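You operate a simulated robot arm through the tools that you are given. There is no shell and no other tool. Be economical: measure what you need, move in short steps, check, and stop when the job is done.

The job below is to be done with a simulated robot arm. You get a single attempt, and the scene is never put back.

## Task
Tip the two apples on the tipping tray into the tub and let the three in the chute down.
Fine: level the tipping tray and shut the gate again; don't bruise the chute's three.

It is judged by the outcome, as a careful person would: the job done as asked, and still so three seconds after it is handed in. It fails if anything else is knocked over, pushed out of place, dropped, spilled or broken.

## Robot
A 7-joint arm with a two-finger parallel gripper, fixed in place. Base frame: the origin is at the foot of the arm, x ahead of it, y to its left, z up; the work surface is at about z = -84. Readings come in mm, degrees, newtons and seconds.
With the tool pointing down near the work surface it reaches from about 160 to 580 mm from the base axis. Its first joint turns from -66.0 to 66.0 degrees. Payload 2.5 kg.
The tool frame sits at the grasp point between the pads (the TCP): z along the fingers, y along the line on which they close. The tips reach 23 mm beyond it. Largest opening 94 mm; finger width 38, thickness 10; the body of the gripper, 54 by 96 mm, starts 39 mm behind the TCP.
Orientation is told as [roll, pitch, yaw] about the base's x, y, z axes, in that order, counted from this pose: with the fingers straight down and closing along the base's y, the tool's x points along the base's -x, its y along +y and its z along -z.

## Interface
- The arm moves only by the tool step_arm. Its arguments are lists of equal length, an entry for each row: "xyz": the shift along the tool's x, y, z in m, a list of three; "delta_rot": the turn, a rotation vector about the tool's x, y, z in rad, a list of three. In form: {"xyz": [[dx, dy, dz], ...], "delta_rot": [[ax, ay, az], ...]}. A call has 1 to 10 rows; each row shifts and turns the commanded pose from where the row before left it, along the tool's axes as they then stand. "claw" is the finger opening in m, from 0 to 0.094, set as the call begins (left out, the last holds). Rows are played at 5 a second. More than 50 mm and 8.6 degrees between two rows, or a gripper value outside its range, and nothing of the call is played. A pose out of reach is approached as far as the arm can. The call stops where the force on the tool passes 90 N (or 10 N more than at its start, if that is more) or the arm is blocked; 0.2 s more then pass. The fingers move at their own pace (about 108 mm/s each) and stop on an object; they squeeze with about 23 N. The grip force told is the motor's: it shows also when the fingers shut on nothing. Time passes only in rows, and 0.2 s behind the last, so rows that do not move let the fingers close. It gives the time, the measured TCP pose, the force on the tool (base axes), the opening and the grip force at its end, in the units of the frame above (readings bear some noise), with the torque about the TCP (base axes, N m) and any sound that the robot's microphone picked up.
- Cameras (640 x 400 px; columns grow to the right, rows downward): "scene" is fixed at [120.1, -404.1, 559.2]; the picture's right is [0.84, -0.54, 0.00], its down [-0.24, -0.38, -0.89] and it looks along [0.48, 0.75, -0.45] (base axes); focal length 328 px, centre (320, 200). "wrist" rides on the gripper at [86, 16, -75] in the tool frame; the picture's right is [-0.18, 0.98, 0.00], its down [-0.58, -0.11, -0.81] and it looks along [-0.79, -0.15, 0.59] (tool axes); focal length 243 px, centre (320, 200). There is no depth. A picture from a camera that has moved, and an enlarged one, comes with that camera's place and axes in the base frame and with its lens.
- capture(camera): a new picture of that camera. The clock stands still meanwhile.
- inspect(camera, box): a new picture of the part [left, top, right, bottom] of that camera's present view, enlarged. The clock stands still meanwhile.
- job_done(): hands the job in; it is judged then, once.

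Go step by step. Nothing tells you positions but the pictures and the camera data: compare them with the known pose of the tool, close in by small moves and look again before you grip or let go. The budget is 120 turns and 76 pictures, counting those below and the enlarged ones. Unless the task says otherwise, let go and move clear before handing in, and close with one line.

The tools are called after "Request:" as name(argument=value, ...) on one line, values as JSON. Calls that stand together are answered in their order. step_arm: Moves the arm, as the interface text tells. Its arguments: {"type":"object","properties":{"xyz":{"type":"array"},"delta_rot":{"type":"array"},"claw":{"type":"number"}},"required":["xyz","delta_rot"]} The other tools are called the same way: capture (camera) takes a picture; inspect (camera, box) takes an enlarged picture of a part of a camera's view; job_done () hands the job in.

At the start:

```text
t: 0.0
tcp_pos: [229.3, 268.9, 332.8]
tcp_rot: [0.0, 0.0, 0.0]
contact_force: [-0.2, 1.0, -0.8]
ft_torque: [0.03, 0.02, 0.02]
finger_gap: 94.1
finger_force: 0.1
```

scene: 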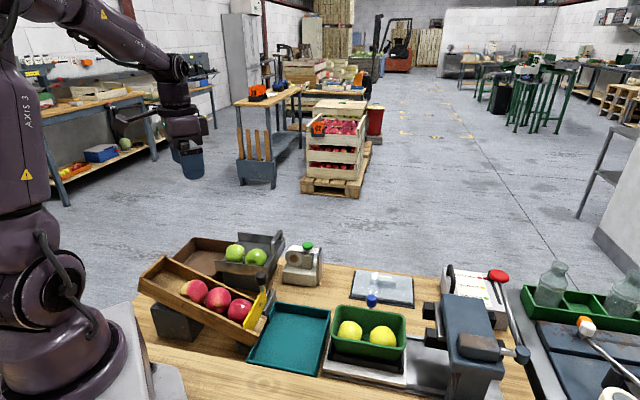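
wrist: 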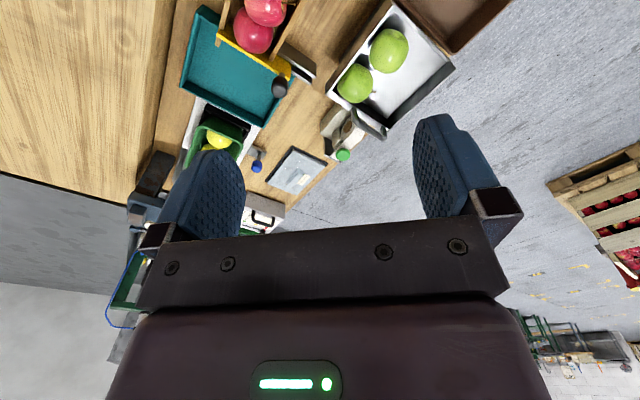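

I see the chute with three red apples and a yellow gate, the tipping tray with two green apples behind it, a brown tub behind the tray and a teal tray under the chute. I'll look closer first.

Request:
inspect(camera="scene", box=[120, 210, 360, 390])

Request:
inspect(camera="wrist", box=[160, 0, 520, 200])

```text
2.22 times, centred on (240, 300) of scene
camera zoom: at [120.1, -404.1, 559.2], right [0.84, -0.54, 0.0], down [-0.24, -0.38, -0.89], along [0.48, 0.75, -0.45], focal length 729 px, centre (498, -22)
```

zoom: 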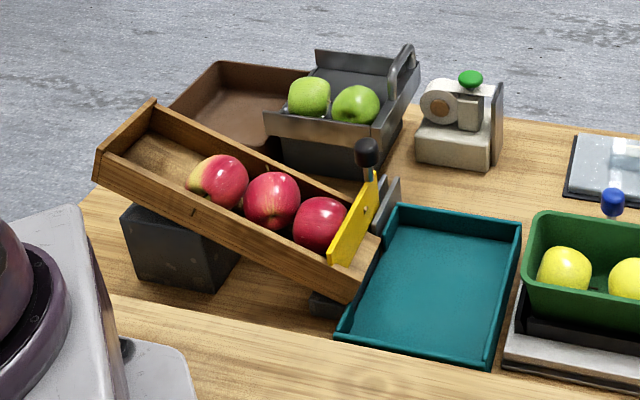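

```text
1.78 times, centred on (340, 100) of wrist
camera zoom: at [141.7, 285.9, 407.1], right [0.18, 0.98, 0.0], down [0.58, -0.11, 0.81], along [0.79, -0.15, -0.59], focal length 431 px, centre (284, 378)
```

zoom: 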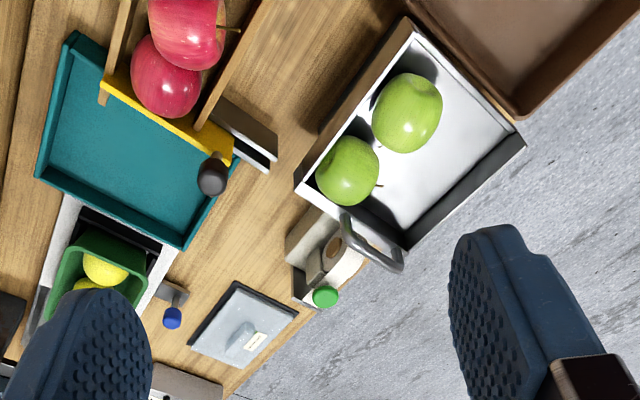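

Tray about 150 mm square at 45° yaw, its corners near (373,256), (269,366), (373,469), (482,366); the handle is near (442,325,20) and the gate knob near (332,184,37). I'll zoom on the gate and the handle.

Request:
inspect(camera="scene", box=[215, 255, 295, 305])

Request:
inspect(camera="scene", box=[210, 222, 290, 272])

Request:
inspect(camera="wrist", box=[200, 0, 360, 100])

```text
8.00 times, centred on (255, 280) of scene
camera zoom: at [120.1, -404.1, 559.2], right [0.84, -0.54, 0.0], down [-0.24, -0.38, -0.89], along [0.48, 0.75, -0.45], focal length 2626 px, centre (840, -440)
```

zoom: 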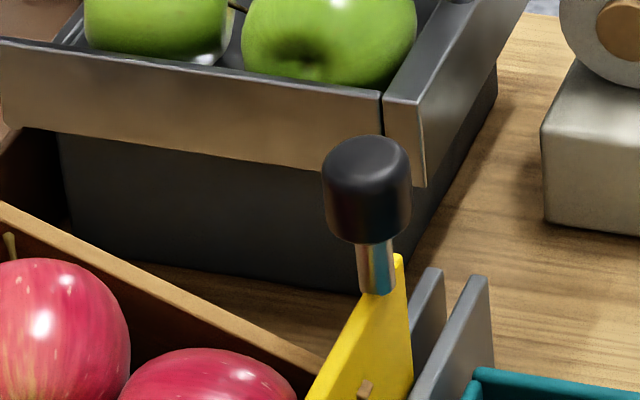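

```text
8.00 times, centred on (250, 247) of scene
camera zoom: at [120.1, -404.1, 559.2], right [0.84, -0.54, 0.0], down [-0.24, -0.38, -0.89], along [0.48, 0.75, -0.45], focal length 2626 px, centre (880, -176)
```

zoom: 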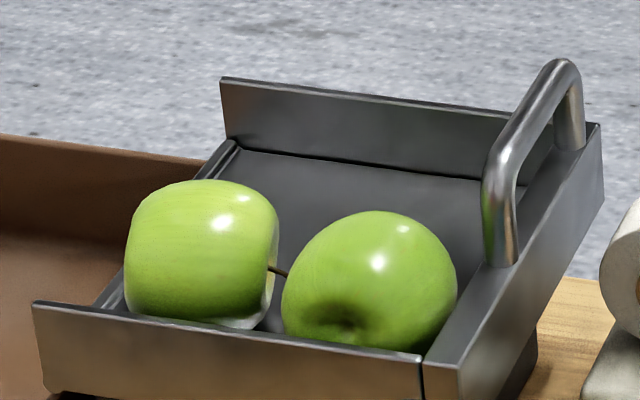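

```text
4.00 times, centred on (280, 50) of wrist
camera zoom: at [141.7, 285.9, 407.1], right [0.18, 0.98, 0.0], down [0.58, -0.11, 0.81], along [0.79, -0.15, -0.59], focal length 970 px, centre (480, 800)
```

zoom: 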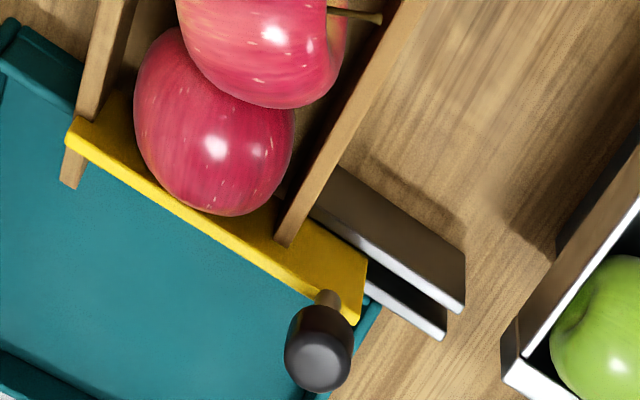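

The gate slides sideways between two rails, with its knob at the outer end. The tray has a U-handle along its front edge, so I'll yaw 45° to straddle it and approach from above.

Request:
step_arm(xyz=[[0, 0, 0], [0, 0, 0], [0, 0, 0], [0, 0, 0], [0, 0, 0], [0, 0, 0]], delta_rot=[[0, 0, -0.1309], [0, 0, -0.1309], [0, 0, -0.1309], [0, 0, -0.1309], [0, 0, -0.1309], [0, 0, -0.1309]])

Request:
step_arm(xyz=[[-0.033, -0.0173, 0.03], [-0.033, -0.0173, 0.03], [-0.033, -0.0173, 0.03], [-0.033, -0.0173, 0.03], [-0.033, -0.0173, 0.03], [-0.033, -0.0173, 0.03]], delta_rot=[[0, 0, 0], [0, 0, 0], [0, 0, 0], [0, 0, 0], [0, 0, 0], [0, 0, 0]])

Request:
capture(camera="wrist")

Request:
capture(camera="scene")

```text
t: 1.4
tcp_pos: [228.5, 268.3, 332.9]
tcp_rot: [0.0, 0.0, 45.1]
contact_force: [0.4, -0.4, -0.5]
ft_torque: [0.01, 0.0, 0.01]
finger_gap: 94.1
finger_force: 0.0
```

```text
t: 2.8
tcp_pos: [442.7, 334.9, 154.4]
tcp_rot: [0.1, 0.2, 45.1]
contact_force: [-0.3, -0.1, 0.3]
ft_torque: [-0.03, 0.01, 0.01]
finger_gap: 93.9
finger_force: 0.0
```

```text
68 pictures are left
camera wrist: at [369.2, 287.2, 227.4], right [-0.56, 0.83, 0.0], down [0.49, 0.33, 0.81], along [0.67, 0.45, -0.59], focal length 243 px, centre (320, 200)
```

wrist: 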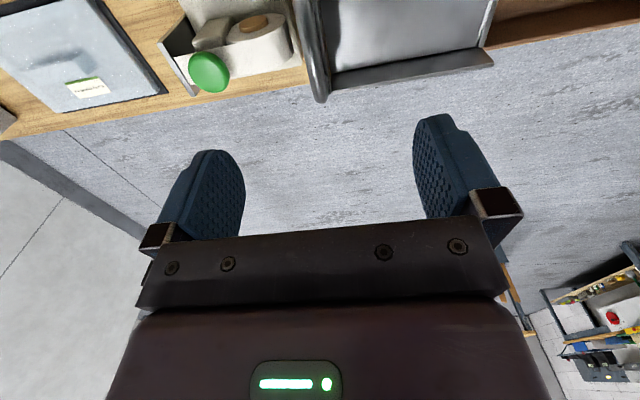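

```text
67 pictures are left
```

scene: 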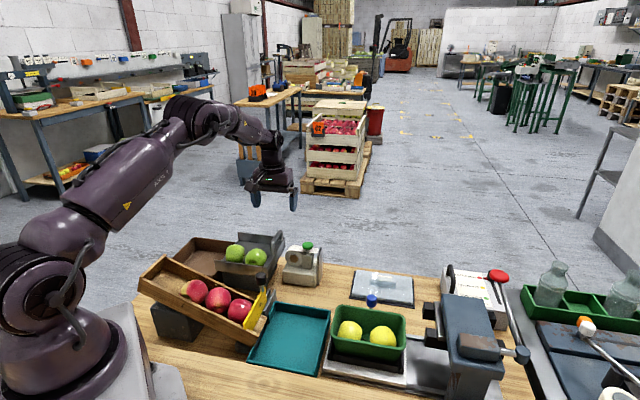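

The handle is at the top edge of the wrist view, so I'll back off along the bar to see all of it.

Request:
step_arm(xyz=[[0.045, 0, 0], [0.045, 0, 0]], delta_rot=[[0, 0, 0], [0, 0, 0]])

Request:
capture(camera="wrist")

```text
t: 3.4
tcp_pos: [378.0, 270.5, 153.5]
tcp_rot: [0.0, -0.1, 45.0]
contact_force: [-0.3, -0.6, -0.3]
ft_torque: [-0.03, -0.05, -0.02]
finger_gap: 93.7
finger_force: 0.1
```

```text
66 pictures are left
camera wrist: at [305.4, 222.8, 227.9], right [-0.56, 0.83, 0.0], down [0.49, 0.33, 0.81], along [0.67, 0.46, -0.59], focal length 243 px, centre (320, 200)
```

wrist: 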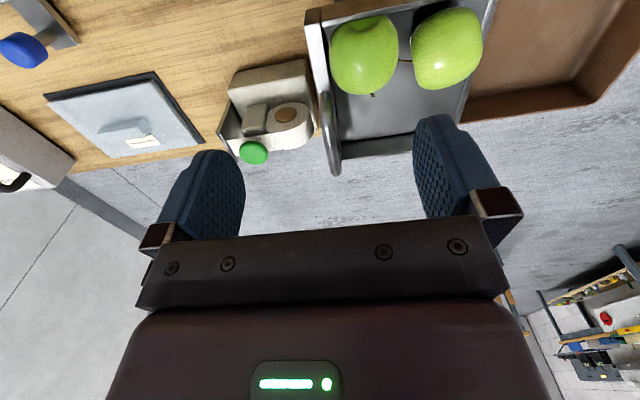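

Request:
inspect(camera="wrist", box=[260, 0, 420, 200])

```text
2.00 times, centred on (340, 100) of wrist
camera zoom: at [305.4, 222.8, 227.9], right [-0.56, 0.83, 0.0], down [0.49, 0.33, 0.81], along [0.67, 0.46, -0.59], focal length 485 px, centre (280, 400)
```

zoom: 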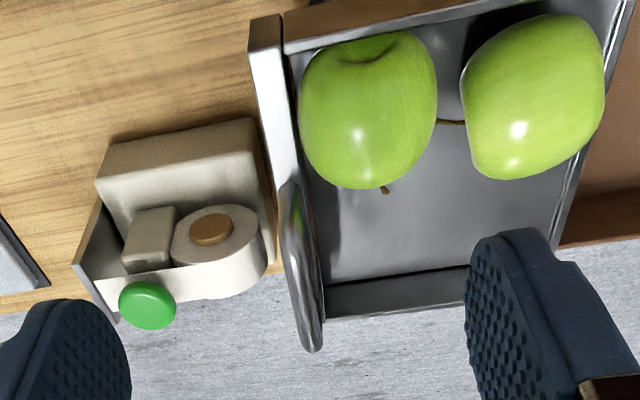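

Handle bar triangulated at centre ≈ (437,327,43), about 65 mm long at 45° yaw. I'll move over it with a 45 mm opening and stop just above.

Request:
step_arm(xyz=[[-0.041, -0.001, 0.0], [-0.041, -0.001, 0.0], [0, 0, 0.035], [0, 0, 0.035], [0, 0, 0]], delta_rot=[[0, 0, 0], [0, 0, 0], [0, 0, 0], [0, 0, 0], [0, 0, 0]], claw=0.045)

Request:
capture(camera="wrist")

Request:
inspect(camera="scene", box=[200, 180, 328, 260])

```text
t: 4.6
tcp_pos: [437.5, 328.8, 83.0]
tcp_rot: [0.0, 0.0, 45.0]
contact_force: [-0.1, -0.8, 0.1]
ft_torque: [0.01, -0.04, 0.02]
finger_gap: 44.9
finger_force: 0.0
```

```text
64 pictures are left
camera wrist: at [364.6, 280.3, 157.3], right [-0.56, 0.83, 0.0], down [0.49, 0.33, 0.81], along [0.67, 0.46, -0.59], focal length 243 px, centre (320, 200)
```

wrist: 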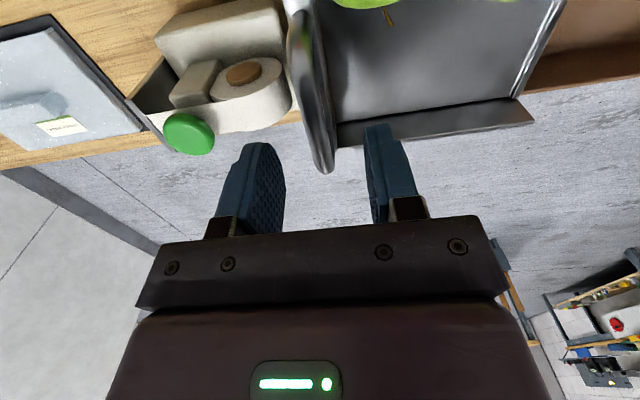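

```text
5.00 times, centred on (264, 220) of scene
camera zoom: at [120.1, -404.1, 559.2], right [0.84, -0.54, 0.0], down [-0.24, -0.38, -0.89], along [0.48, 0.75, -0.45], focal length 1641 px, centre (600, 100)
```

zoom: 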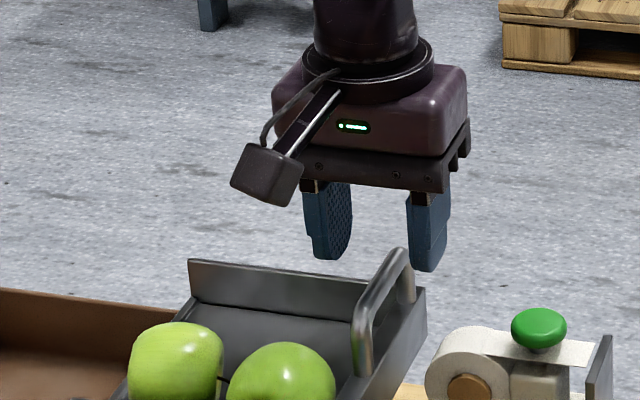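

The bar runs between the fingers and matches the estimate. I'll descend and close.

Request:
step_arm(xyz=[[0, -0.001, 0.021], [0, 0, 0.021], [0, 0, 0]], delta_rot=[[0, 0, 0], [0, 0, 0], [0, 0, 0]])

Request:
step_arm(xyz=[[0, 0, 0], [0, 0, 0], [0, 0, 0]], delta_rot=[[0, 0, 0], [0, 0, 0], [0, 0, 0]], claw=0.0)

Request:
inspect(camera="scene", box=[200, 180, 328, 260])

```text
t: 5.4
tcp_pos: [439.0, 329.3, 41.5]
tcp_rot: [0.0, 0.0, 45.0]
contact_force: [0.8, -0.2, -0.9]
ft_torque: [0.01, -0.01, 0.04]
finger_gap: 45.0
finger_force: 0.1
```

```text
t: 6.2
tcp_pos: [439.7, 328.6, 42.6]
tcp_rot: [0.0, -0.1, 45.0]
contact_force: [0.6, 1.0, -2.3]
ft_torque: [0.0, -0.02, -0.01]
finger_gap: 11.5
finger_force: 45.4
```

```text
5.00 times, centred on (264, 220) of scene
camera zoom: at [120.1, -404.1, 559.2], right [0.84, -0.54, 0.0], down [-0.24, -0.38, -0.89], along [0.48, 0.75, -0.45], focal length 1641 px, centre (600, 100)
```

zoom: 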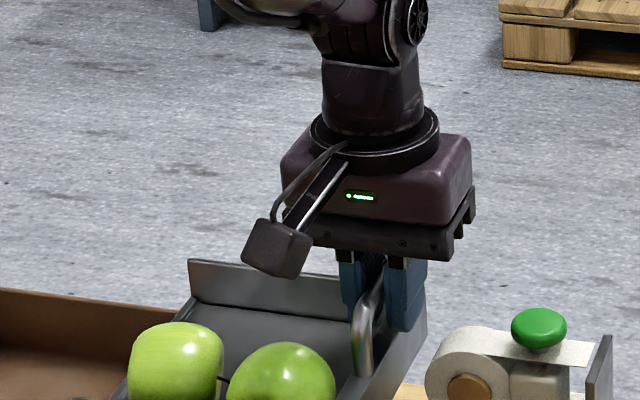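

Gripped (11.5 mm bar). I'll now tip slowly about the tub-side hinge, 10° first, and check forces.

Request:
step_arm(xyz=[[0, 0.00284, -0.00622], [0, 0.00284, -0.00622], [0, 0.00284, -0.00622], [0, 0.00284, -0.00622]], delta_rot=[[0.0436, 0, 0], [0.0436, 0, 0], [0.0436, 0, 0], [0.0436, 0, 0]])

Request:
inspect(camera="scene", box=[160, 180, 320, 280])

```text
t: 7.2
tcp_pos: [430.7, 336.5, 64.4]
tcp_rot: [-10.0, 0.1, 45.0]
contact_force: [-3.5, -4.0, -2.9]
ft_torque: [0.63, -0.66, 0.14]
finger_gap: 11.5
finger_force: 45.5
```

```text
4.00 times, centred on (240, 230) of scene
camera zoom: at [120.1, -404.1, 559.2], right [0.84, -0.54, 0.0], down [-0.24, -0.38, -0.89], along [0.48, 0.75, -0.45], focal length 1313 px, centre (640, 80)
```

zoom: 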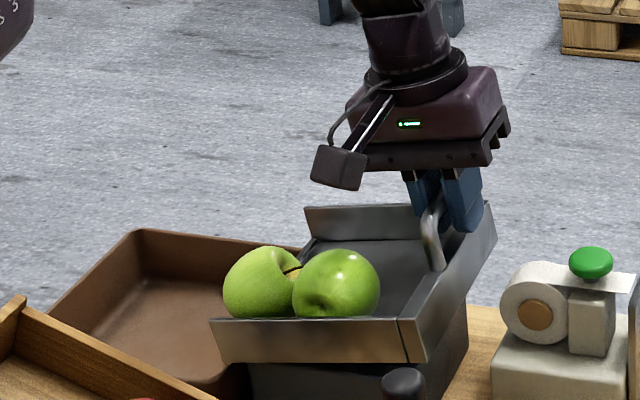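

The tray pivots well and the forces are small. The apples are moving toward the tub, so I'll continue slowly.

Request:
step_arm(xyz=[[0, 0.00284, -0.00622], [0, 0.00284, -0.00622], [0, 0.00284, -0.00622], [0, 0.00284, -0.00622]], delta_rot=[[0.0436, 0, 0], [0.0436, 0, 0], [0.0436, 0, 0], [0.0436, 0, 0]])

Request:
inspect(camera="scene", box=[160, 180, 320, 280])

```text
t: 8.2
tcp_pos: [417.2, 349.2, 85.9]
tcp_rot: [-20.0, 0.0, 44.9]
contact_force: [2.0, 1.1, -0.1]
ft_torque: [-0.8, 0.8, -0.4]
finger_gap: 11.6
finger_force: 45.1
```

```text
4.00 times, centred on (240, 230) of scene
camera zoom: at [120.1, -404.1, 559.2], right [0.84, -0.54, 0.0], down [-0.24, -0.38, -0.89], along [0.48, 0.75, -0.45], focal length 1313 px, centre (640, 80)
```

zoom: 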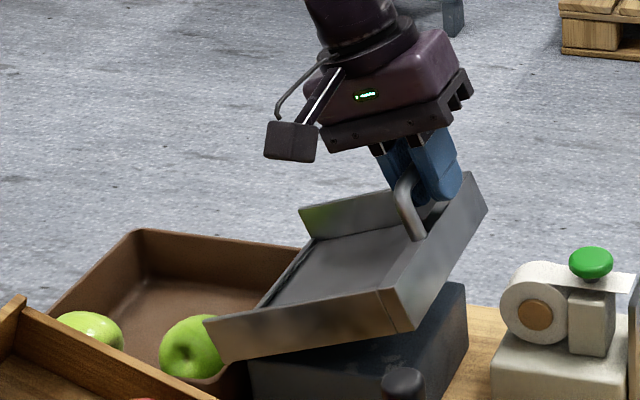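

Both green apples are in the tub. I'll wait a second, then look before lowering.

Request:
step_arm(xyz=[[0, 0, 0], [0, 0, 0], [0, 0, 0], [0, 0, 0], [0, 0, 0]], delta_rot=[[0, 0, 0], [0, 0, 0], [0, 0, 0], [0, 0, 0], [0, 0, 0]])

Request:
inspect(camera="scene", box=[160, 180, 320, 280])

```text
t: 9.4
tcp_pos: [416.9, 350.1, 87.8]
tcp_rot: [-20.0, 0.1, 45.0]
contact_force: [-4.7, -6.1, 0.5]
ft_torque: [0.17, -0.13, 0.05]
finger_gap: 11.5
finger_force: 44.8
```

```text
4.00 times, centred on (240, 230) of scene
camera zoom: at [120.1, -404.1, 559.2], right [0.84, -0.54, 0.0], down [-0.24, -0.38, -0.89], along [0.48, 0.75, -0.45], focal length 1313 px, centre (640, 80)
```

zoom: 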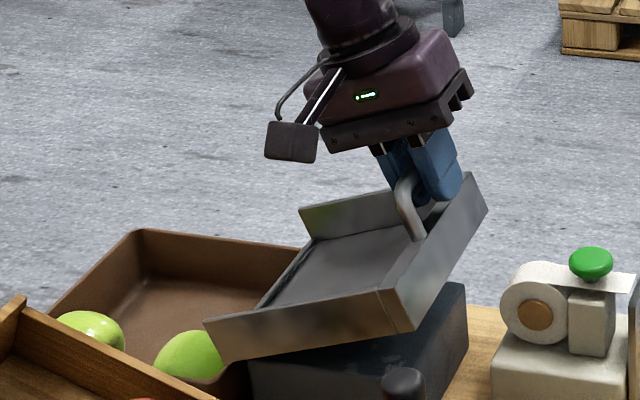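

Both apples lie settled in the tub. I'll reverse the arc to bring the tray level.

Request:
step_arm(xyz=[[0, -0.00257, 0.00634], [0, -0.00257, 0.00634], [0, -0.00257, 0.00634], [0, -0.00257, 0.00634], [0, -0.00257, 0.00634], [0, -0.00257, 0.00634], [0, -0.00257, 0.00634], [0, -0.00257, 0.00634], [0, 0, 0], [0, 0, 0]], delta_rot=[[-0.0436, 0, 0], [-0.0436, 0, 0], [-0.0436, 0, 0], [-0.0436, 0, 0], [-0.0436, 0, 0], [-0.0436, 0, 0], [-0.0436, 0, 0], [-0.0436, 0, 0], [0, 0, 0], [0, 0, 0]])

Request:
inspect(camera="scene", box=[160, 180, 320, 280])

```text
t: 11.6
tcp_pos: [438.0, 327.1, 41.5]
tcp_rot: [0.1, 0.0, 45.0]
contact_force: [-11.5, -1.6, 1.6]
ft_torque: [0.28, -0.28, -0.07]
finger_gap: 11.5
finger_force: 45.1
```

```text
4.00 times, centred on (240, 230) of scene
camera zoom: at [120.1, -404.1, 559.2], right [0.84, -0.54, 0.0], down [-0.24, -0.38, -0.89], along [0.48, 0.75, -0.45], focal length 1313 px, centre (640, 80)
```

zoom: 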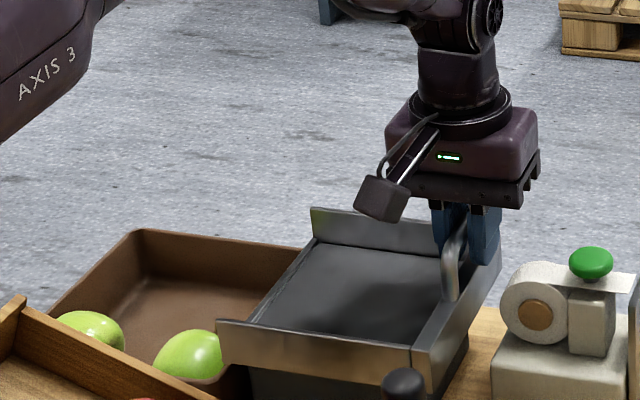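

The tray is level again. I'll release, rise and move above the gate knob.

Request:
step_arm(xyz=[[0, 0, 0], [0, 0, 0], [0, 0, -0.03], [0, 0, -0.04], [0, 0, -0.02]], delta_rot=[[0, 0, 0], [0, 0, 0], [0, 0, 0], [0, 0, 0], [0, 0, 0]], claw=0.045)

Request:
step_arm(xyz=[[0.044, -0.0065, 0], [0.044, -0.0065, 0], [0.044, -0.0065, 0], [0.044, -0.0065, 0], [0.03, 0, 0], [0, 0, 0]], delta_rot=[[0, 0, 0], [0, 0, 0], [0, 0, 0], [0, 0, 0], [0, 0, 0], [0, 0, 0]])

Request:
capture(camera="wrist")

Request:
capture(camera="scene")

```text
t: 12.8
tcp_pos: [439.3, 327.6, 131.6]
tcp_rot: [0.1, 0.0, 45.0]
contact_force: [-0.6, -0.3, 0.4]
ft_torque: [0.01, -0.02, -0.02]
finger_gap: 44.9
finger_force: 0.2
```

```text
t: 14.2
tcp_pos: [312.4, 162.6, 131.5]
tcp_rot: [0.0, 0.0, 45.0]
contact_force: [-1.2, 0.2, -0.4]
ft_torque: [0.01, -0.01, 0.0]
finger_gap: 44.9
finger_force: 0.0
```

```text
57 pictures are left
camera wrist: at [238.1, 113.8, 204.8], right [-0.57, 0.82, 0.0], down [0.49, 0.33, 0.81], along [0.67, 0.46, -0.59], focal length 243 px, centre (320, 200)
```

wrist: 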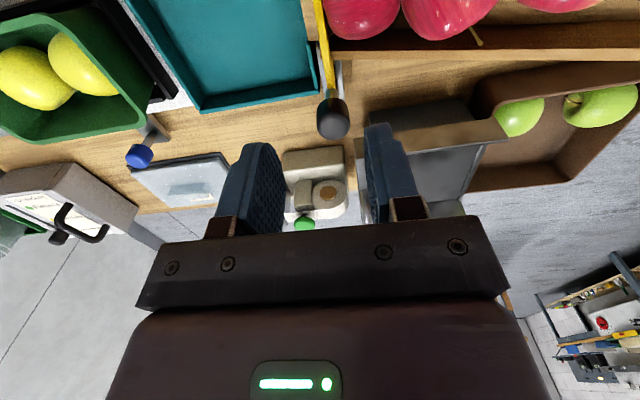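

```text
56 pictures are left
```

scene: 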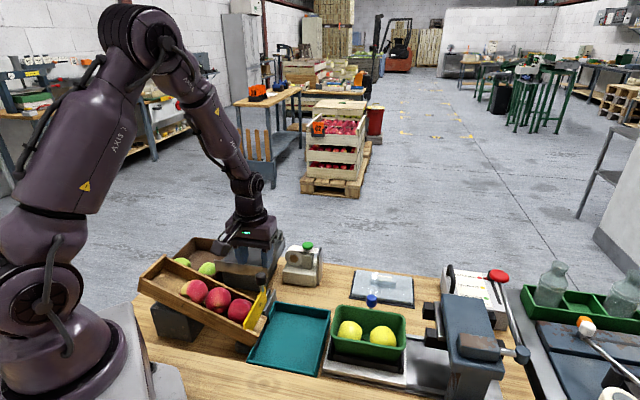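

Request:
inspect(camera="wrist", box=[280, 0, 440, 150])

Request:
inspect(camera="scene", box=[215, 260, 311, 350])

```text
2.67 times, centred on (360, 75) of wrist
camera zoom: at [238.1, 113.8, 204.8], right [-0.57, 0.82, 0.0], down [0.49, 0.33, 0.81], along [0.67, 0.46, -0.59], focal length 647 px, centre (213, 533)
```

zoom: 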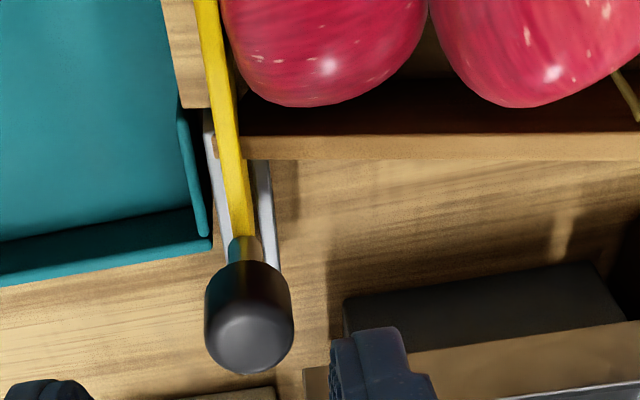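

```text
4.44 times, centred on (263, 305) of scene
camera zoom: at [120.1, -404.1, 559.2], right [0.84, -0.54, 0.0], down [-0.24, -0.38, -0.89], along [0.48, 0.75, -0.45], focal length 1459 px, centre (573, -267)
```

zoom: 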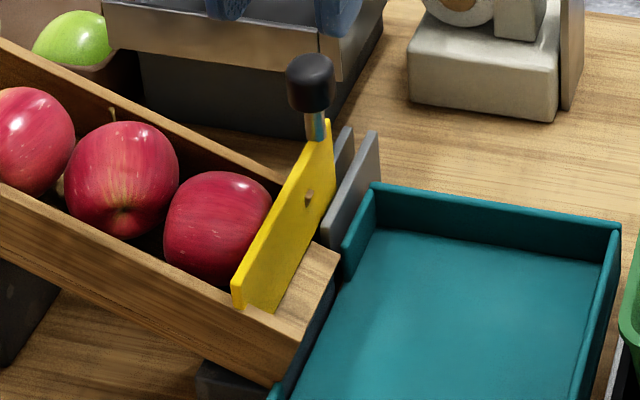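

Knob at ≈ (331,188,37). I'll position over it and descend part way, then check.

Request:
step_arm(xyz=[[-0.031, 0.0048, 0], [0, 0, 0.025], [0, 0, 0.025], [0, 0, 0]], delta_rot=[[0, 0, 0], [0, 0, 0], [0, 0, 0], [0, 0, 0]], claw=0.055)

Request:
capture(camera="wrist")

Request:
inspect(camera="scene", box=[200, 210, 328, 290])

```text
t: 15.2
tcp_pos: [330.2, 190.3, 80.4]
tcp_rot: [-0.1, 0.0, 45.0]
contact_force: [0.7, 0.2, -0.4]
ft_torque: [-0.03, 0.0, 0.02]
finger_gap: 55.1
finger_force: 0.1
```

```text
53 pictures are left
camera wrist: at [257.1, 140.3, 154.6], right [-0.56, 0.83, 0.0], down [0.49, 0.33, 0.81], along [0.67, 0.46, -0.59], focal length 243 px, centre (320, 200)
```

wrist: 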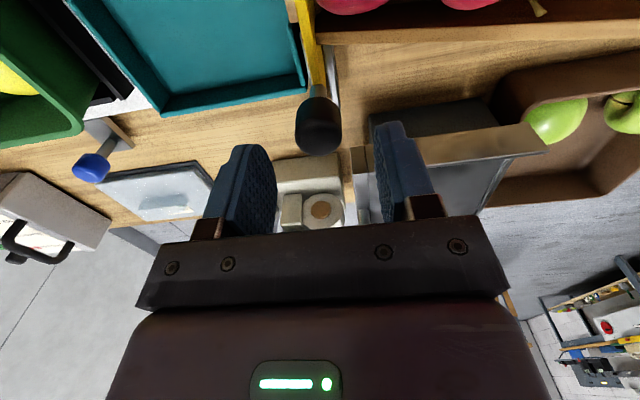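

```text
5.00 times, centred on (264, 250) of scene
camera zoom: at [120.1, -404.1, 559.2], right [0.84, -0.54, 0.0], down [-0.24, -0.38, -0.89], along [0.48, 0.75, -0.45], focal length 1641 px, centre (600, -50)
```

zoom: 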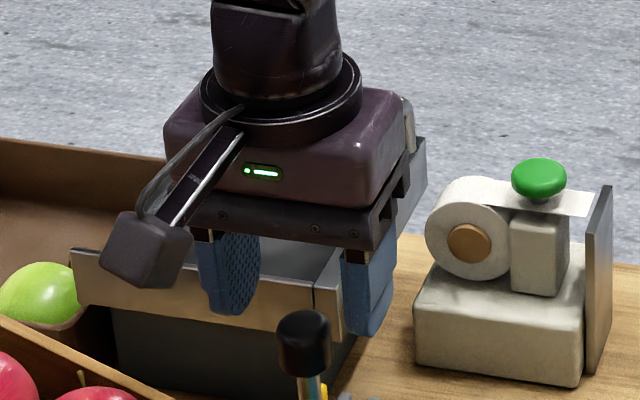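

The knob is well between the fingers. I'll descend to z≈45 and close.

Request:
step_arm(xyz=[[0.001, 0, 0.018], [0, 0, 0.018], [0, 0, 0]], delta_rot=[[0, 0, 0], [0, 0, 0], [0, 0, 0]])

Request:
step_arm(xyz=[[0, 0, 0], [0, 0, 0], [0, 0, 0]], delta_rot=[[0, 0, 0], [0, 0, 0], [0, 0, 0]], claw=0.0)

Request:
inspect(camera="scene", box=[200, 240, 328, 320])

```text
t: 16.0
tcp_pos: [330.2, 186.8, 45.6]
tcp_rot: [0.0, 0.0, 44.9]
contact_force: [0.6, 0.9, 0.5]
ft_torque: [0.01, -0.02, -0.02]
finger_gap: 55.0
finger_force: 0.0
```

```text
t: 16.8
tcp_pos: [330.2, 188.1, 45.6]
tcp_rot: [0.1, 0.0, 45.0]
contact_force: [0.7, -0.2, -5.4]
ft_torque: [0.18, -0.28, 0.0]
finger_gap: 24.9
finger_force: 45.3
```

```text
5.00 times, centred on (264, 280) of scene
camera zoom: at [120.1, -404.1, 559.2], right [0.84, -0.54, 0.0], down [-0.24, -0.38, -0.89], along [0.48, 0.75, -0.45], focal length 1641 px, centre (600, -200)
```

zoom: 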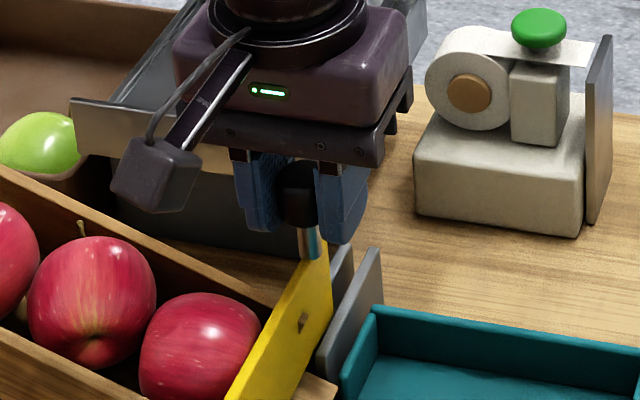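

Gripped. I'll slide the gate outward gently by 10 mm as a test.

Request:
step_arm(xyz=[[-0.005, 0, 0], [-0.005, 0, 0], [0, 0, 0]], delta_rot=[[0, 0, 0], [0, 0, 0], [0, 0, 0]])

Request:
inspect(camera="scene", box=[200, 250, 328, 330])

```text
t: 17.6
tcp_pos: [336.7, 195.2, 46.1]
tcp_rot: [0.0, -0.1, 44.9]
contact_force: [0.0, 0.3, 0.7]
ft_torque: [-0.41, 0.35, 0.01]
finger_gap: 24.8
finger_force: 45.6
```

```text
5.00 times, centred on (264, 290) of scene
camera zoom: at [120.1, -404.1, 559.2], right [0.84, -0.54, 0.0], down [-0.24, -0.38, -0.89], along [0.48, 0.75, -0.45], focal length 1641 px, centre (600, -250)
```

zoom: 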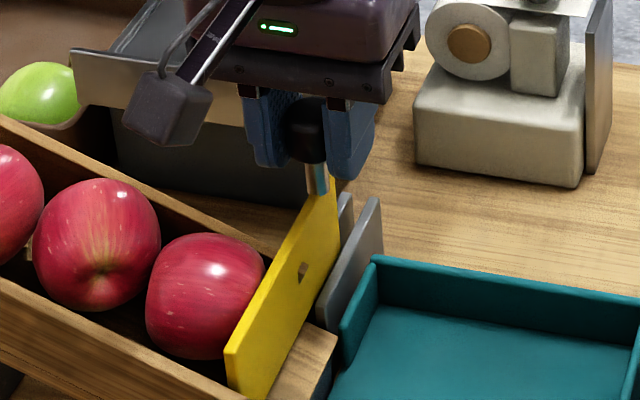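

The gate slides freely. I'll continue slowly and watch for collisions with the tipping tray.

Request:
step_arm(xyz=[[-0.005, 0, 0], [-0.005, 0, 0], [-0.005, 0, 0], [-0.005, 0, 0], [-0.005, 0, 0], [-0.005, 0, 0], [0, 0, 0]], delta_rot=[[0, 0, 0], [0, 0, 0], [0, 0, 0], [0, 0, 0], [0, 0, 0], [0, 0, 0], [0, 0, 0]])

Request:
inspect(camera="scene", box=[184, 240, 344, 340])

Request:
capture(camera="wrist")

```text
t: 19.2
tcp_pos: [358.1, 216.8, 45.6]
tcp_rot: [0.0, 0.2, 44.9]
contact_force: [0.8, -0.3, -12.5]
ft_torque: [-0.01, -0.02, 0.02]
finger_gap: 25.1
finger_force: 44.6
```

```text
4.00 times, centred on (264, 290) of scene
camera zoom: at [120.2, -404.1, 559.2], right [0.84, -0.54, 0.0], down [-0.24, -0.38, -0.89], along [0.48, 0.75, -0.45], focal length 1313 px, centre (544, -160)
```

zoom: 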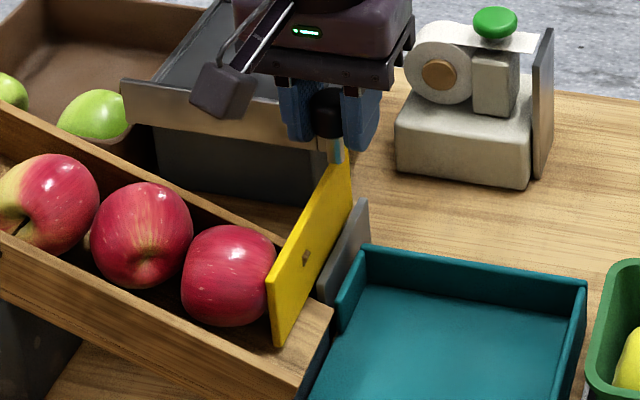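

```text
48 pictures are left
camera wrist: at [284.6, 167.2, 119.2], right [-0.56, 0.83, 0.0], down [0.49, 0.33, 0.81], along [0.66, 0.46, -0.59], focal length 243 px, centre (320, 200)
```

wrist: 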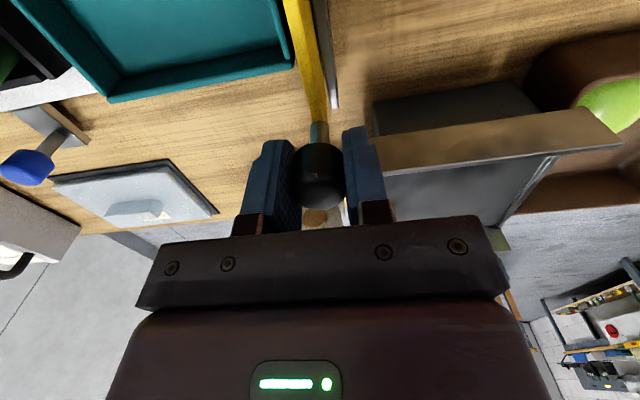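

Request:
step_arm(xyz=[[-0.005, 0, 0], [-0.005, 0, 0], [-0.005, 0, 0], [0, 0, 0]], delta_rot=[[0, 0, 0], [0, 0, 0], [0, 0, 0], [0, 0, 0]])

Request:
inspect(camera="scene", box=[184, 240, 344, 340])

Request:
inspect(camera="wrist", box=[220, 60, 460, 220])

```text
t: 20.2
tcp_pos: [368.7, 227.0, 45.4]
tcp_rot: [0.0, 0.0, 44.9]
contact_force: [-2.7, 2.4, -12.6]
ft_torque: [-0.32, 0.4, -0.07]
finger_gap: 25.1
finger_force: 45.1
```

```text
4.00 times, centred on (264, 290) of scene
camera zoom: at [120.2, -404.1, 559.2], right [0.84, -0.54, 0.0], down [-0.24, -0.38, -0.89], along [0.48, 0.75, -0.45], focal length 1313 px, centre (544, -160)
```

zoom: 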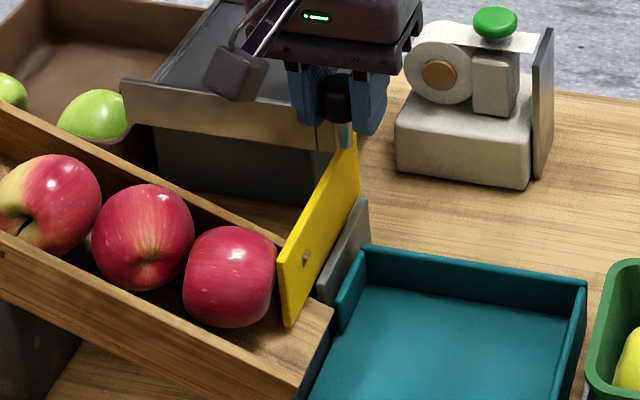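

```text
2.50 times, centred on (340, 140) of wrist
camera zoom: at [295.3, 177.9, 119.2], right [-0.57, 0.82, 0.0], down [0.49, 0.33, 0.81], along [0.66, 0.46, -0.59], focal length 606 px, centre (270, 350)
```

zoom: 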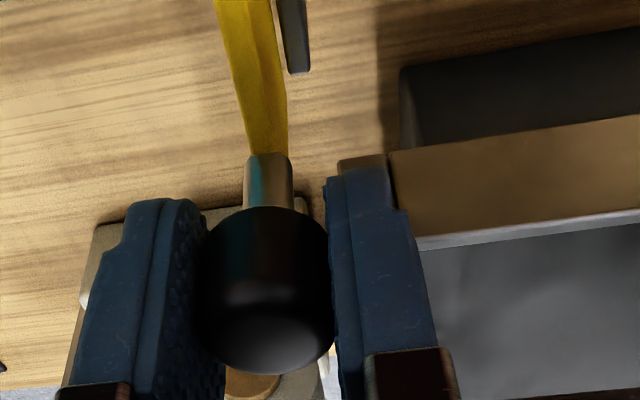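

The finger tips (z≈22) pass well above the tray rim (z≈6). I'll continue opening slowly.

Request:
step_arm(xyz=[[-0.004, 0, 0], [-0.004, 0, 0], [-0.004, 0, 0], [0, 0, 0]], delta_rot=[[0, 0, 0], [0, 0, 0], [0, 0, 0], [0, 0, 0]])

Request:
inspect(camera="scene", box=[184, 240, 344, 340])

```text
t: 21.2
tcp_pos: [377.6, 235.6, 45.9]
tcp_rot: [0.1, 0.0, 45.0]
contact_force: [-3.4, 2.4, -13.2]
ft_torque: [-0.24, 0.25, 0.02]
finger_gap: 25.0
finger_force: 45.2
```

```text
4.00 times, centred on (264, 290) of scene
camera zoom: at [120.2, -404.1, 559.2], right [0.84, -0.54, 0.0], down [-0.24, -0.38, -0.89], along [0.48, 0.75, -0.45], focal length 1313 px, centre (544, -160)
```

zoom: 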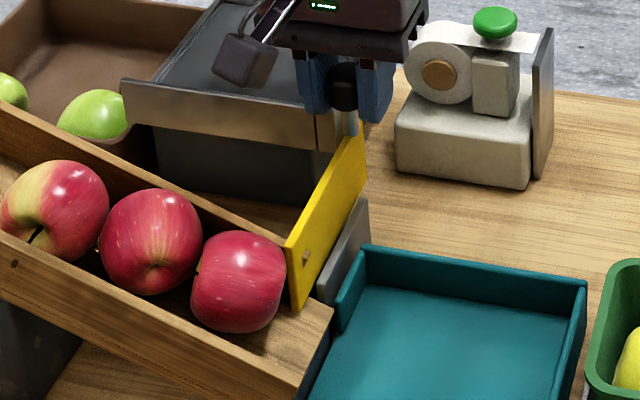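

The first apple is starting to ease past the gate edge. I'll go on in small steps.

Request:
step_arm(xyz=[[-0.003, 0, 0], [0, 0, 0]], delta_rot=[[0, 0, 0], [0, 0, 0]])

Request:
inspect(camera="scene", box=[184, 240, 344, 340])

```text
t: 21.8
tcp_pos: [378.4, 238.1, 46.5]
tcp_rot: [0.0, 0.1, 45.1]
contact_force: [-2.7, 2.1, -11.1]
ft_torque: [-0.07, 0.12, 0.0]
finger_gap: 25.2
finger_force: 44.8
```

```text
4.00 times, centred on (264, 290) of scene
camera zoom: at [120.2, -404.1, 559.2], right [0.84, -0.54, 0.0], down [-0.24, -0.38, -0.89], along [0.48, 0.75, -0.45], focal length 1313 px, centre (544, -160)
```

zoom: 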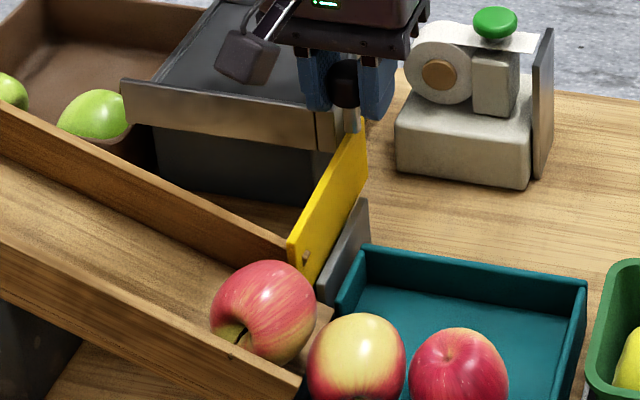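

Two are out and the third is following. I'll hold still and let it settle.

Request:
step_arm(xyz=[[0, 0, 0], [0, 0, 0], [0, 0, 0], [0, 0, 0], [0, 0, 0]], delta_rot=[[0, 0, 0], [0, 0, 0], [0, 0, 0], [0, 0, 0], [0, 0, 0]])

Request:
inspect(camera="scene", box=[168, 240, 360, 380])

```text
t: 23.0
tcp_pos: [378.8, 238.0, 45.8]
tcp_rot: [0.0, -0.1, 45.1]
contact_force: [-2.0, 1.9, -9.7]
ft_torque: [0.12, -0.08, -0.02]
finger_gap: 25.2
finger_force: 44.8
```

```text
2.86 times, centred on (264, 310) of scene
camera zoom: at [120.2, -404.1, 559.2], right [0.84, -0.54, 0.0], down [-0.24, -0.38, -0.89], along [0.48, 0.75, -0.45], focal length 938 px, centre (480, -114)
```

zoom: 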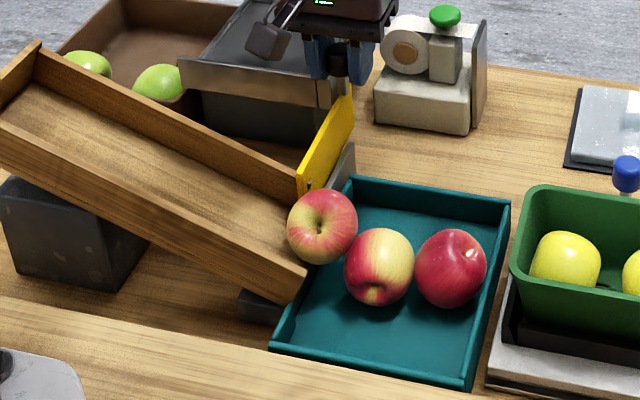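

Request:
step_arm(xyz=[[0, 0, 0], [0, 0, 0], [0, 0, 0], [0, 0, 0], [0, 0, 0]], delta_rot=[[0, 0, 0], [0, 0, 0], [0, 0, 0], [0, 0, 0], [0, 0, 0]])

Request:
inspect(camera="scene", box=[224, 270, 320, 360])

```text
t: 24.2
tcp_pos: [378.0, 238.1, 45.8]
tcp_rot: [0.0, 0.0, 45.0]
contact_force: [-2.6, 2.0, -6.9]
ft_torque: [0.07, -0.01, -0.04]
finger_gap: 24.7
finger_force: 45.2
```

```text
4.44 times, centred on (272, 315) of scene
camera zoom: at [120.2, -404.1, 559.2], right [0.84, -0.54, 0.0], down [-0.24, -0.38, -0.89], along [0.48, 0.75, -0.45], focal length 1459 px, centre (533, -311)
```

zoom: 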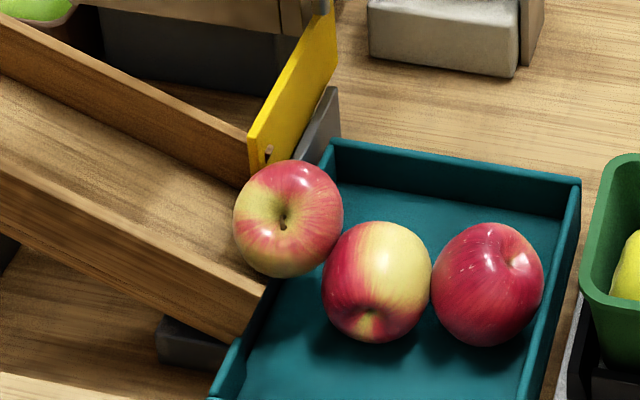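

The third apple seems to be perched at the chute mouth, perhaps against the gate edge. I'll open the gate a bit more.

Request:
step_arm(xyz=[[-0.004, 0, 0], [-0.004, 0, 0], [-0.004, 0, 0], [0, 0, 0], [0, 0, 0]], delta_rot=[[0, 0, 0], [0, 0, 0], [0, 0, 0], [0, 0, 0], [0, 0, 0]])

Request:
inspect(camera="scene", box=[224, 270, 320, 360])

```text
t: 25.4
tcp_pos: [385.0, 244.0, 46.0]
tcp_rot: [0.0, 0.8, 45.0]
contact_force: [-27.0, -20.7, 23.8]
ft_torque: [-0.23, 0.34, 0.0]
finger_gap: 25.1
finger_force: 44.9
```

```text
4.44 times, centred on (272, 315) of scene
camera zoom: at [120.0, -404.2, 559.2], right [0.84, -0.54, 0.0], down [-0.24, -0.38, -0.89], along [0.48, 0.75, -0.45], focal length 1459 px, centre (533, -311)
```

zoom: 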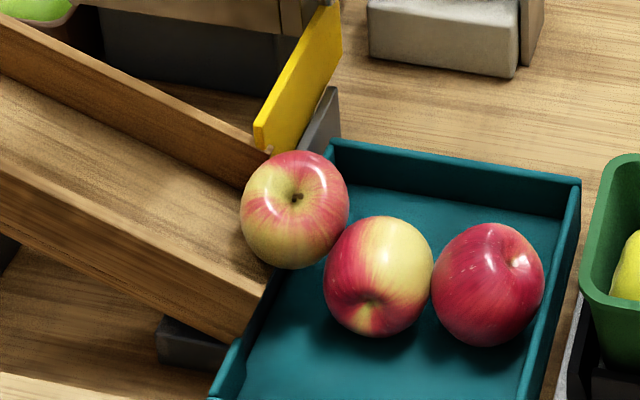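

The gate reached its stop; I'll back off slightly to relieve the force and see where the apple rests.

Request:
step_arm(xyz=[[0.003, 0, 0], [0, 0, 0], [0, 0, 0], [0, 0, 0], [0, 0, 0]], delta_rot=[[0, 0, 0], [0, 0, 0], [0, 0, 0], [0, 0, 0], [0, 0, 0]])

Request:
inspect(camera="scene", box=[224, 270, 320, 360])

```text
t: 26.6
tcp_pos: [385.0, 244.6, 46.3]
tcp_rot: [0.0, 0.0, 45.0]
contact_force: [-8.8, -6.9, 0.6]
ft_torque: [-0.3, 0.32, 0.02]
finger_gap: 25.0
finger_force: 45.0
```

```text
4.44 times, centred on (272, 315) of scene
camera zoom: at [120.1, -404.1, 559.2], right [0.84, -0.54, 0.0], down [-0.24, -0.38, -0.89], along [0.48, 0.75, -0.45], focal length 1459 px, centre (533, -311)
```

zoom: 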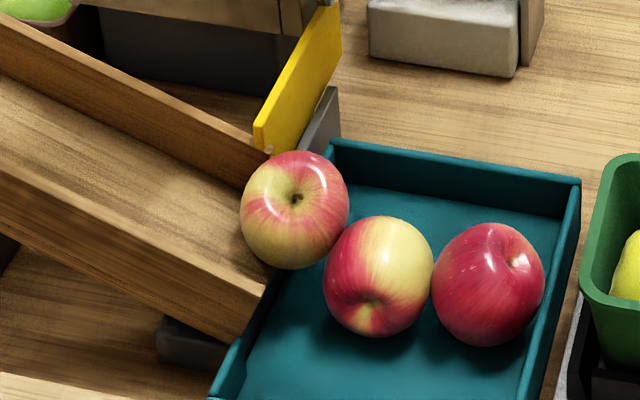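

The third apple is perched on the chute lip, wedged against the other two which are jammed across the tray. I'll release the knob, rise, and go to nudge the far apple gently aside so the wedged one can settle.

Request:
step_arm(xyz=[[0, 0, 0], [0, 0, 0], [0, 0, -0.03], [0, 0, -0.03], [0, 0, -0.03], [0, 0, 0]], delta_rot=[[0, 0, 0], [0, 0, 0], [0, 0, 0], [0, 0, 0], [0, 0, 0], [0, 0, 0]], claw=0.05)

Request:
inspect(camera="scene", box=[200, 240, 360, 360])

```text
t: 28.0
tcp_pos: [386.0, 244.1, 136.7]
tcp_rot: [-0.1, 0.0, 44.9]
contact_force: [-0.7, 0.2, 0.7]
ft_torque: [-0.01, 0.02, 0.01]
finger_gap: 49.9
finger_force: 0.1
```

```text
3.33 times, centred on (280, 300) of scene
camera zoom: at [120.1, -404.1, 559.2], right [0.84, -0.54, 0.0], down [-0.24, -0.38, -0.89], along [0.48, 0.75, -0.45], focal length 1094 px, centre (453, -133)
```

zoom: 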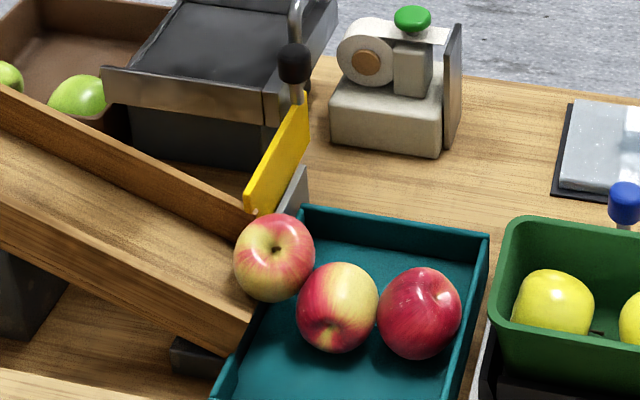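

Request:
step_arm(xyz=[[0.0354, -0.0273, 0], [0.0354, -0.0273, 0], [0.0354, -0.0273, 0], [0.0354, -0.0273, 0], [0.0354, -0.0273, 0], [0.02, 0.03, 0], [0, 0, 0]], delta_rot=[[0, 0, 0], [0, 0, 0], [0, 0, 0], [0, 0, 0], [0, 0, 0], [0, 0, 0], [0, 0, 0]], claw=0.0)

Request:
capture(camera="wrist")

```text
t: 29.6
tcp_pos: [322.0, 29.1, 137.0]
tcp_rot: [0.0, 0.0, 44.9]
contact_force: [0.2, -0.6, -0.5]
ft_torque: [-0.03, -0.01, -0.03]
finger_gap: 0.0
finger_force: 22.8
```

```text
38 pictures are left
camera wrist: at [247.9, -21.0, 210.2], right [-0.56, 0.83, 0.0], down [0.49, 0.33, 0.81], along [0.67, 0.46, -0.59], focal length 243 px, centre (320, 200)
```

wrist: 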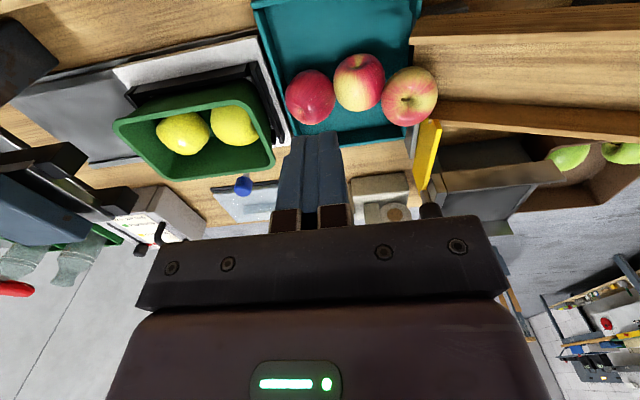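

The wrist view confirms: apples at ≈ (384,58), (339,90) in the tray, and the third at ≈ (314,134) straddling the chute lip. I'll yaw to -45° and position beside the far apple.

Request:
step_arm(xyz=[[0, 0, 0], [0, 0, 0], [0, 0, 0], [0, 0, 0], [0, 0, 0], [0, 0, 0], [0, 0, 0], [0, 0, 0], [0, 0, 0]], delta_rot=[[0, 0, 0.1309], [0, 0, 0.1309], [0, 0, 0.1309], [0, 0, 0.1309], [0, 0, 0.1309], [0, 0, 0.1309], [0, 0, 0.1309], [0, 0, 0.1309], [0, 0, 0.1309]])

Request:
step_arm(xyz=[[0, 0, 0], [0, 0, 0], [0, 0, 0], [-0.0287, 0.0137, 0], [0, 0, 0.04], [0, 0, 0.04], [0, 0, 0]], delta_rot=[[0, 0, 0.1309], [0, 0, 0.1309], [0, 0, 0.1309], [0, 0, 0], [0, 0, 0], [0, 0, 0], [0, 0, 0]])

Request:
capture(camera="wrist")

Request:
capture(camera="scene")

```text
t: 31.6
tcp_pos: [321.0, 29.8, 134.5]
tcp_rot: [0.0, 0.0, -22.7]
contact_force: [0.0, -0.3, 0.7]
ft_torque: [0.02, -0.04, 0.01]
finger_gap: 0.2
finger_force: 22.9
```

```text
t: 33.2
tcp_pos: [350.8, 18.1, 55.3]
tcp_rot: [0.0, 0.0, -45.0]
contact_force: [1.2, -0.1, -0.5]
ft_torque: [-0.01, -0.02, 0.0]
finger_gap: 0.1
finger_force: 23.2
```

```text
37 pictures are left
camera wrist: at [300.9, 91.3, 129.2], right [0.83, 0.56, 0.0], down [0.33, -0.49, 0.81], along [0.46, -0.67, -0.59], focal length 243 px, centre (320, 200)
```

wrist: 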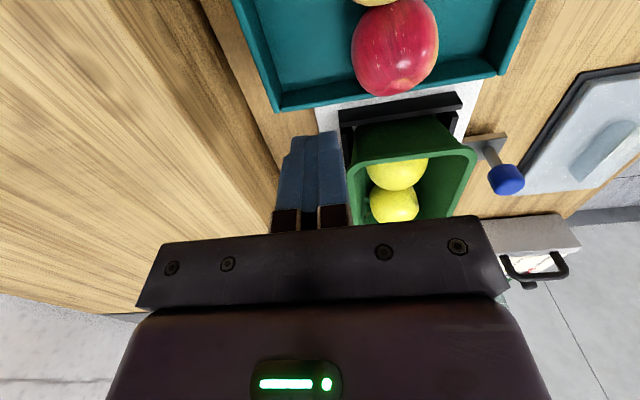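

```text
36 pictures are left
```

scene: 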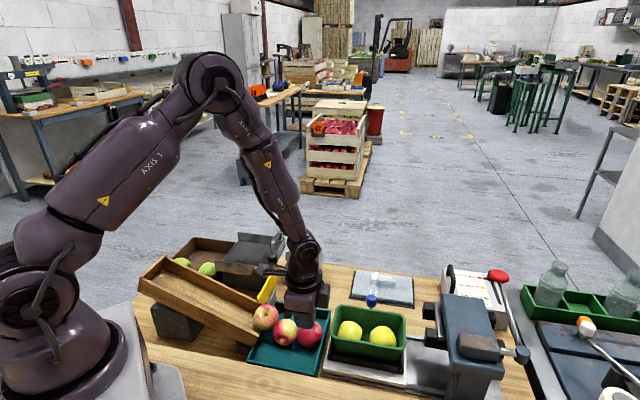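

Alignment checks out. I'll lower the closed fingers into the tray in front of the far apple.

Request:
step_arm(xyz=[[-0.001, 0, 0.03], [0, 0, 0.03], [0, 0, 0.025], [0, 0, 0]], delta_rot=[[0, 0, 0], [0, 0, 0], [0, 0, 0], [0, 0, 0]])

Request:
inspect(camera="scene", box=[224, 270, 352, 380])

```text
t: 34.2
tcp_pos: [352.5, 17.7, -29.7]
tcp_rot: [0.0, 0.0, -45.0]
contact_force: [-0.4, -0.1, 0.7]
ft_torque: [0.02, 0.0, -0.03]
finger_gap: 0.0
finger_force: 23.2
```

```text
3.64 times, centred on (288, 325) of scene
camera zoom: at [120.1, -404.1, 559.2], right [0.84, -0.54, 0.0], down [-0.24, -0.38, -0.89], along [0.48, 0.75, -0.45], focal length 1194 px, centre (436, -254)
```

zoom: 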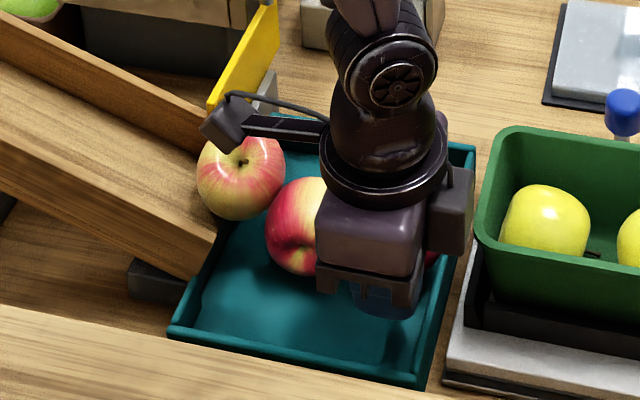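

Request:
step_arm(xyz=[[0, 0.005, 0], [0, 0.005, 0], [0, 0.004, 0], [0, 0.004, 0], [0, 0.004, 0], [0, 0.004, 0], [0, 0.004, 0], [0, 0, 0], [0, 0, 0]], delta_rot=[[0, 0, 0], [0, 0, 0], [0, 0, 0], [0, 0, 0], [0, 0, 0], [0, 0, 0], [0, 0, 0], [0, 0, 0], [0, 0, 0]])

Request:
inspect(camera="scene", box=[224, 270, 352, 380])

```text
t: 36.2
tcp_pos: [373.0, 39.7, -29.2]
tcp_rot: [0.0, 0.0, -45.0]
contact_force: [-1.0, -0.6, 0.3]
ft_torque: [-0.01, 0.03, 0.04]
finger_gap: 0.0
finger_force: 23.1
```

```text
3.64 times, centred on (288, 325) of scene
camera zoom: at [120.1, -404.1, 559.2], right [0.84, -0.54, 0.0], down [-0.24, -0.38, -0.89], along [0.48, 0.75, -0.45], focal length 1194 px, centre (436, -254)
```

zoom: 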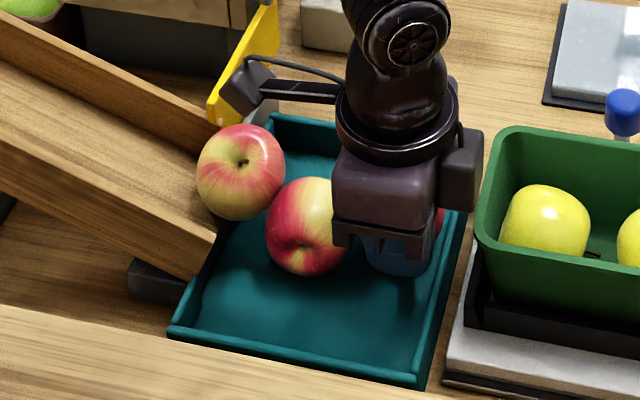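

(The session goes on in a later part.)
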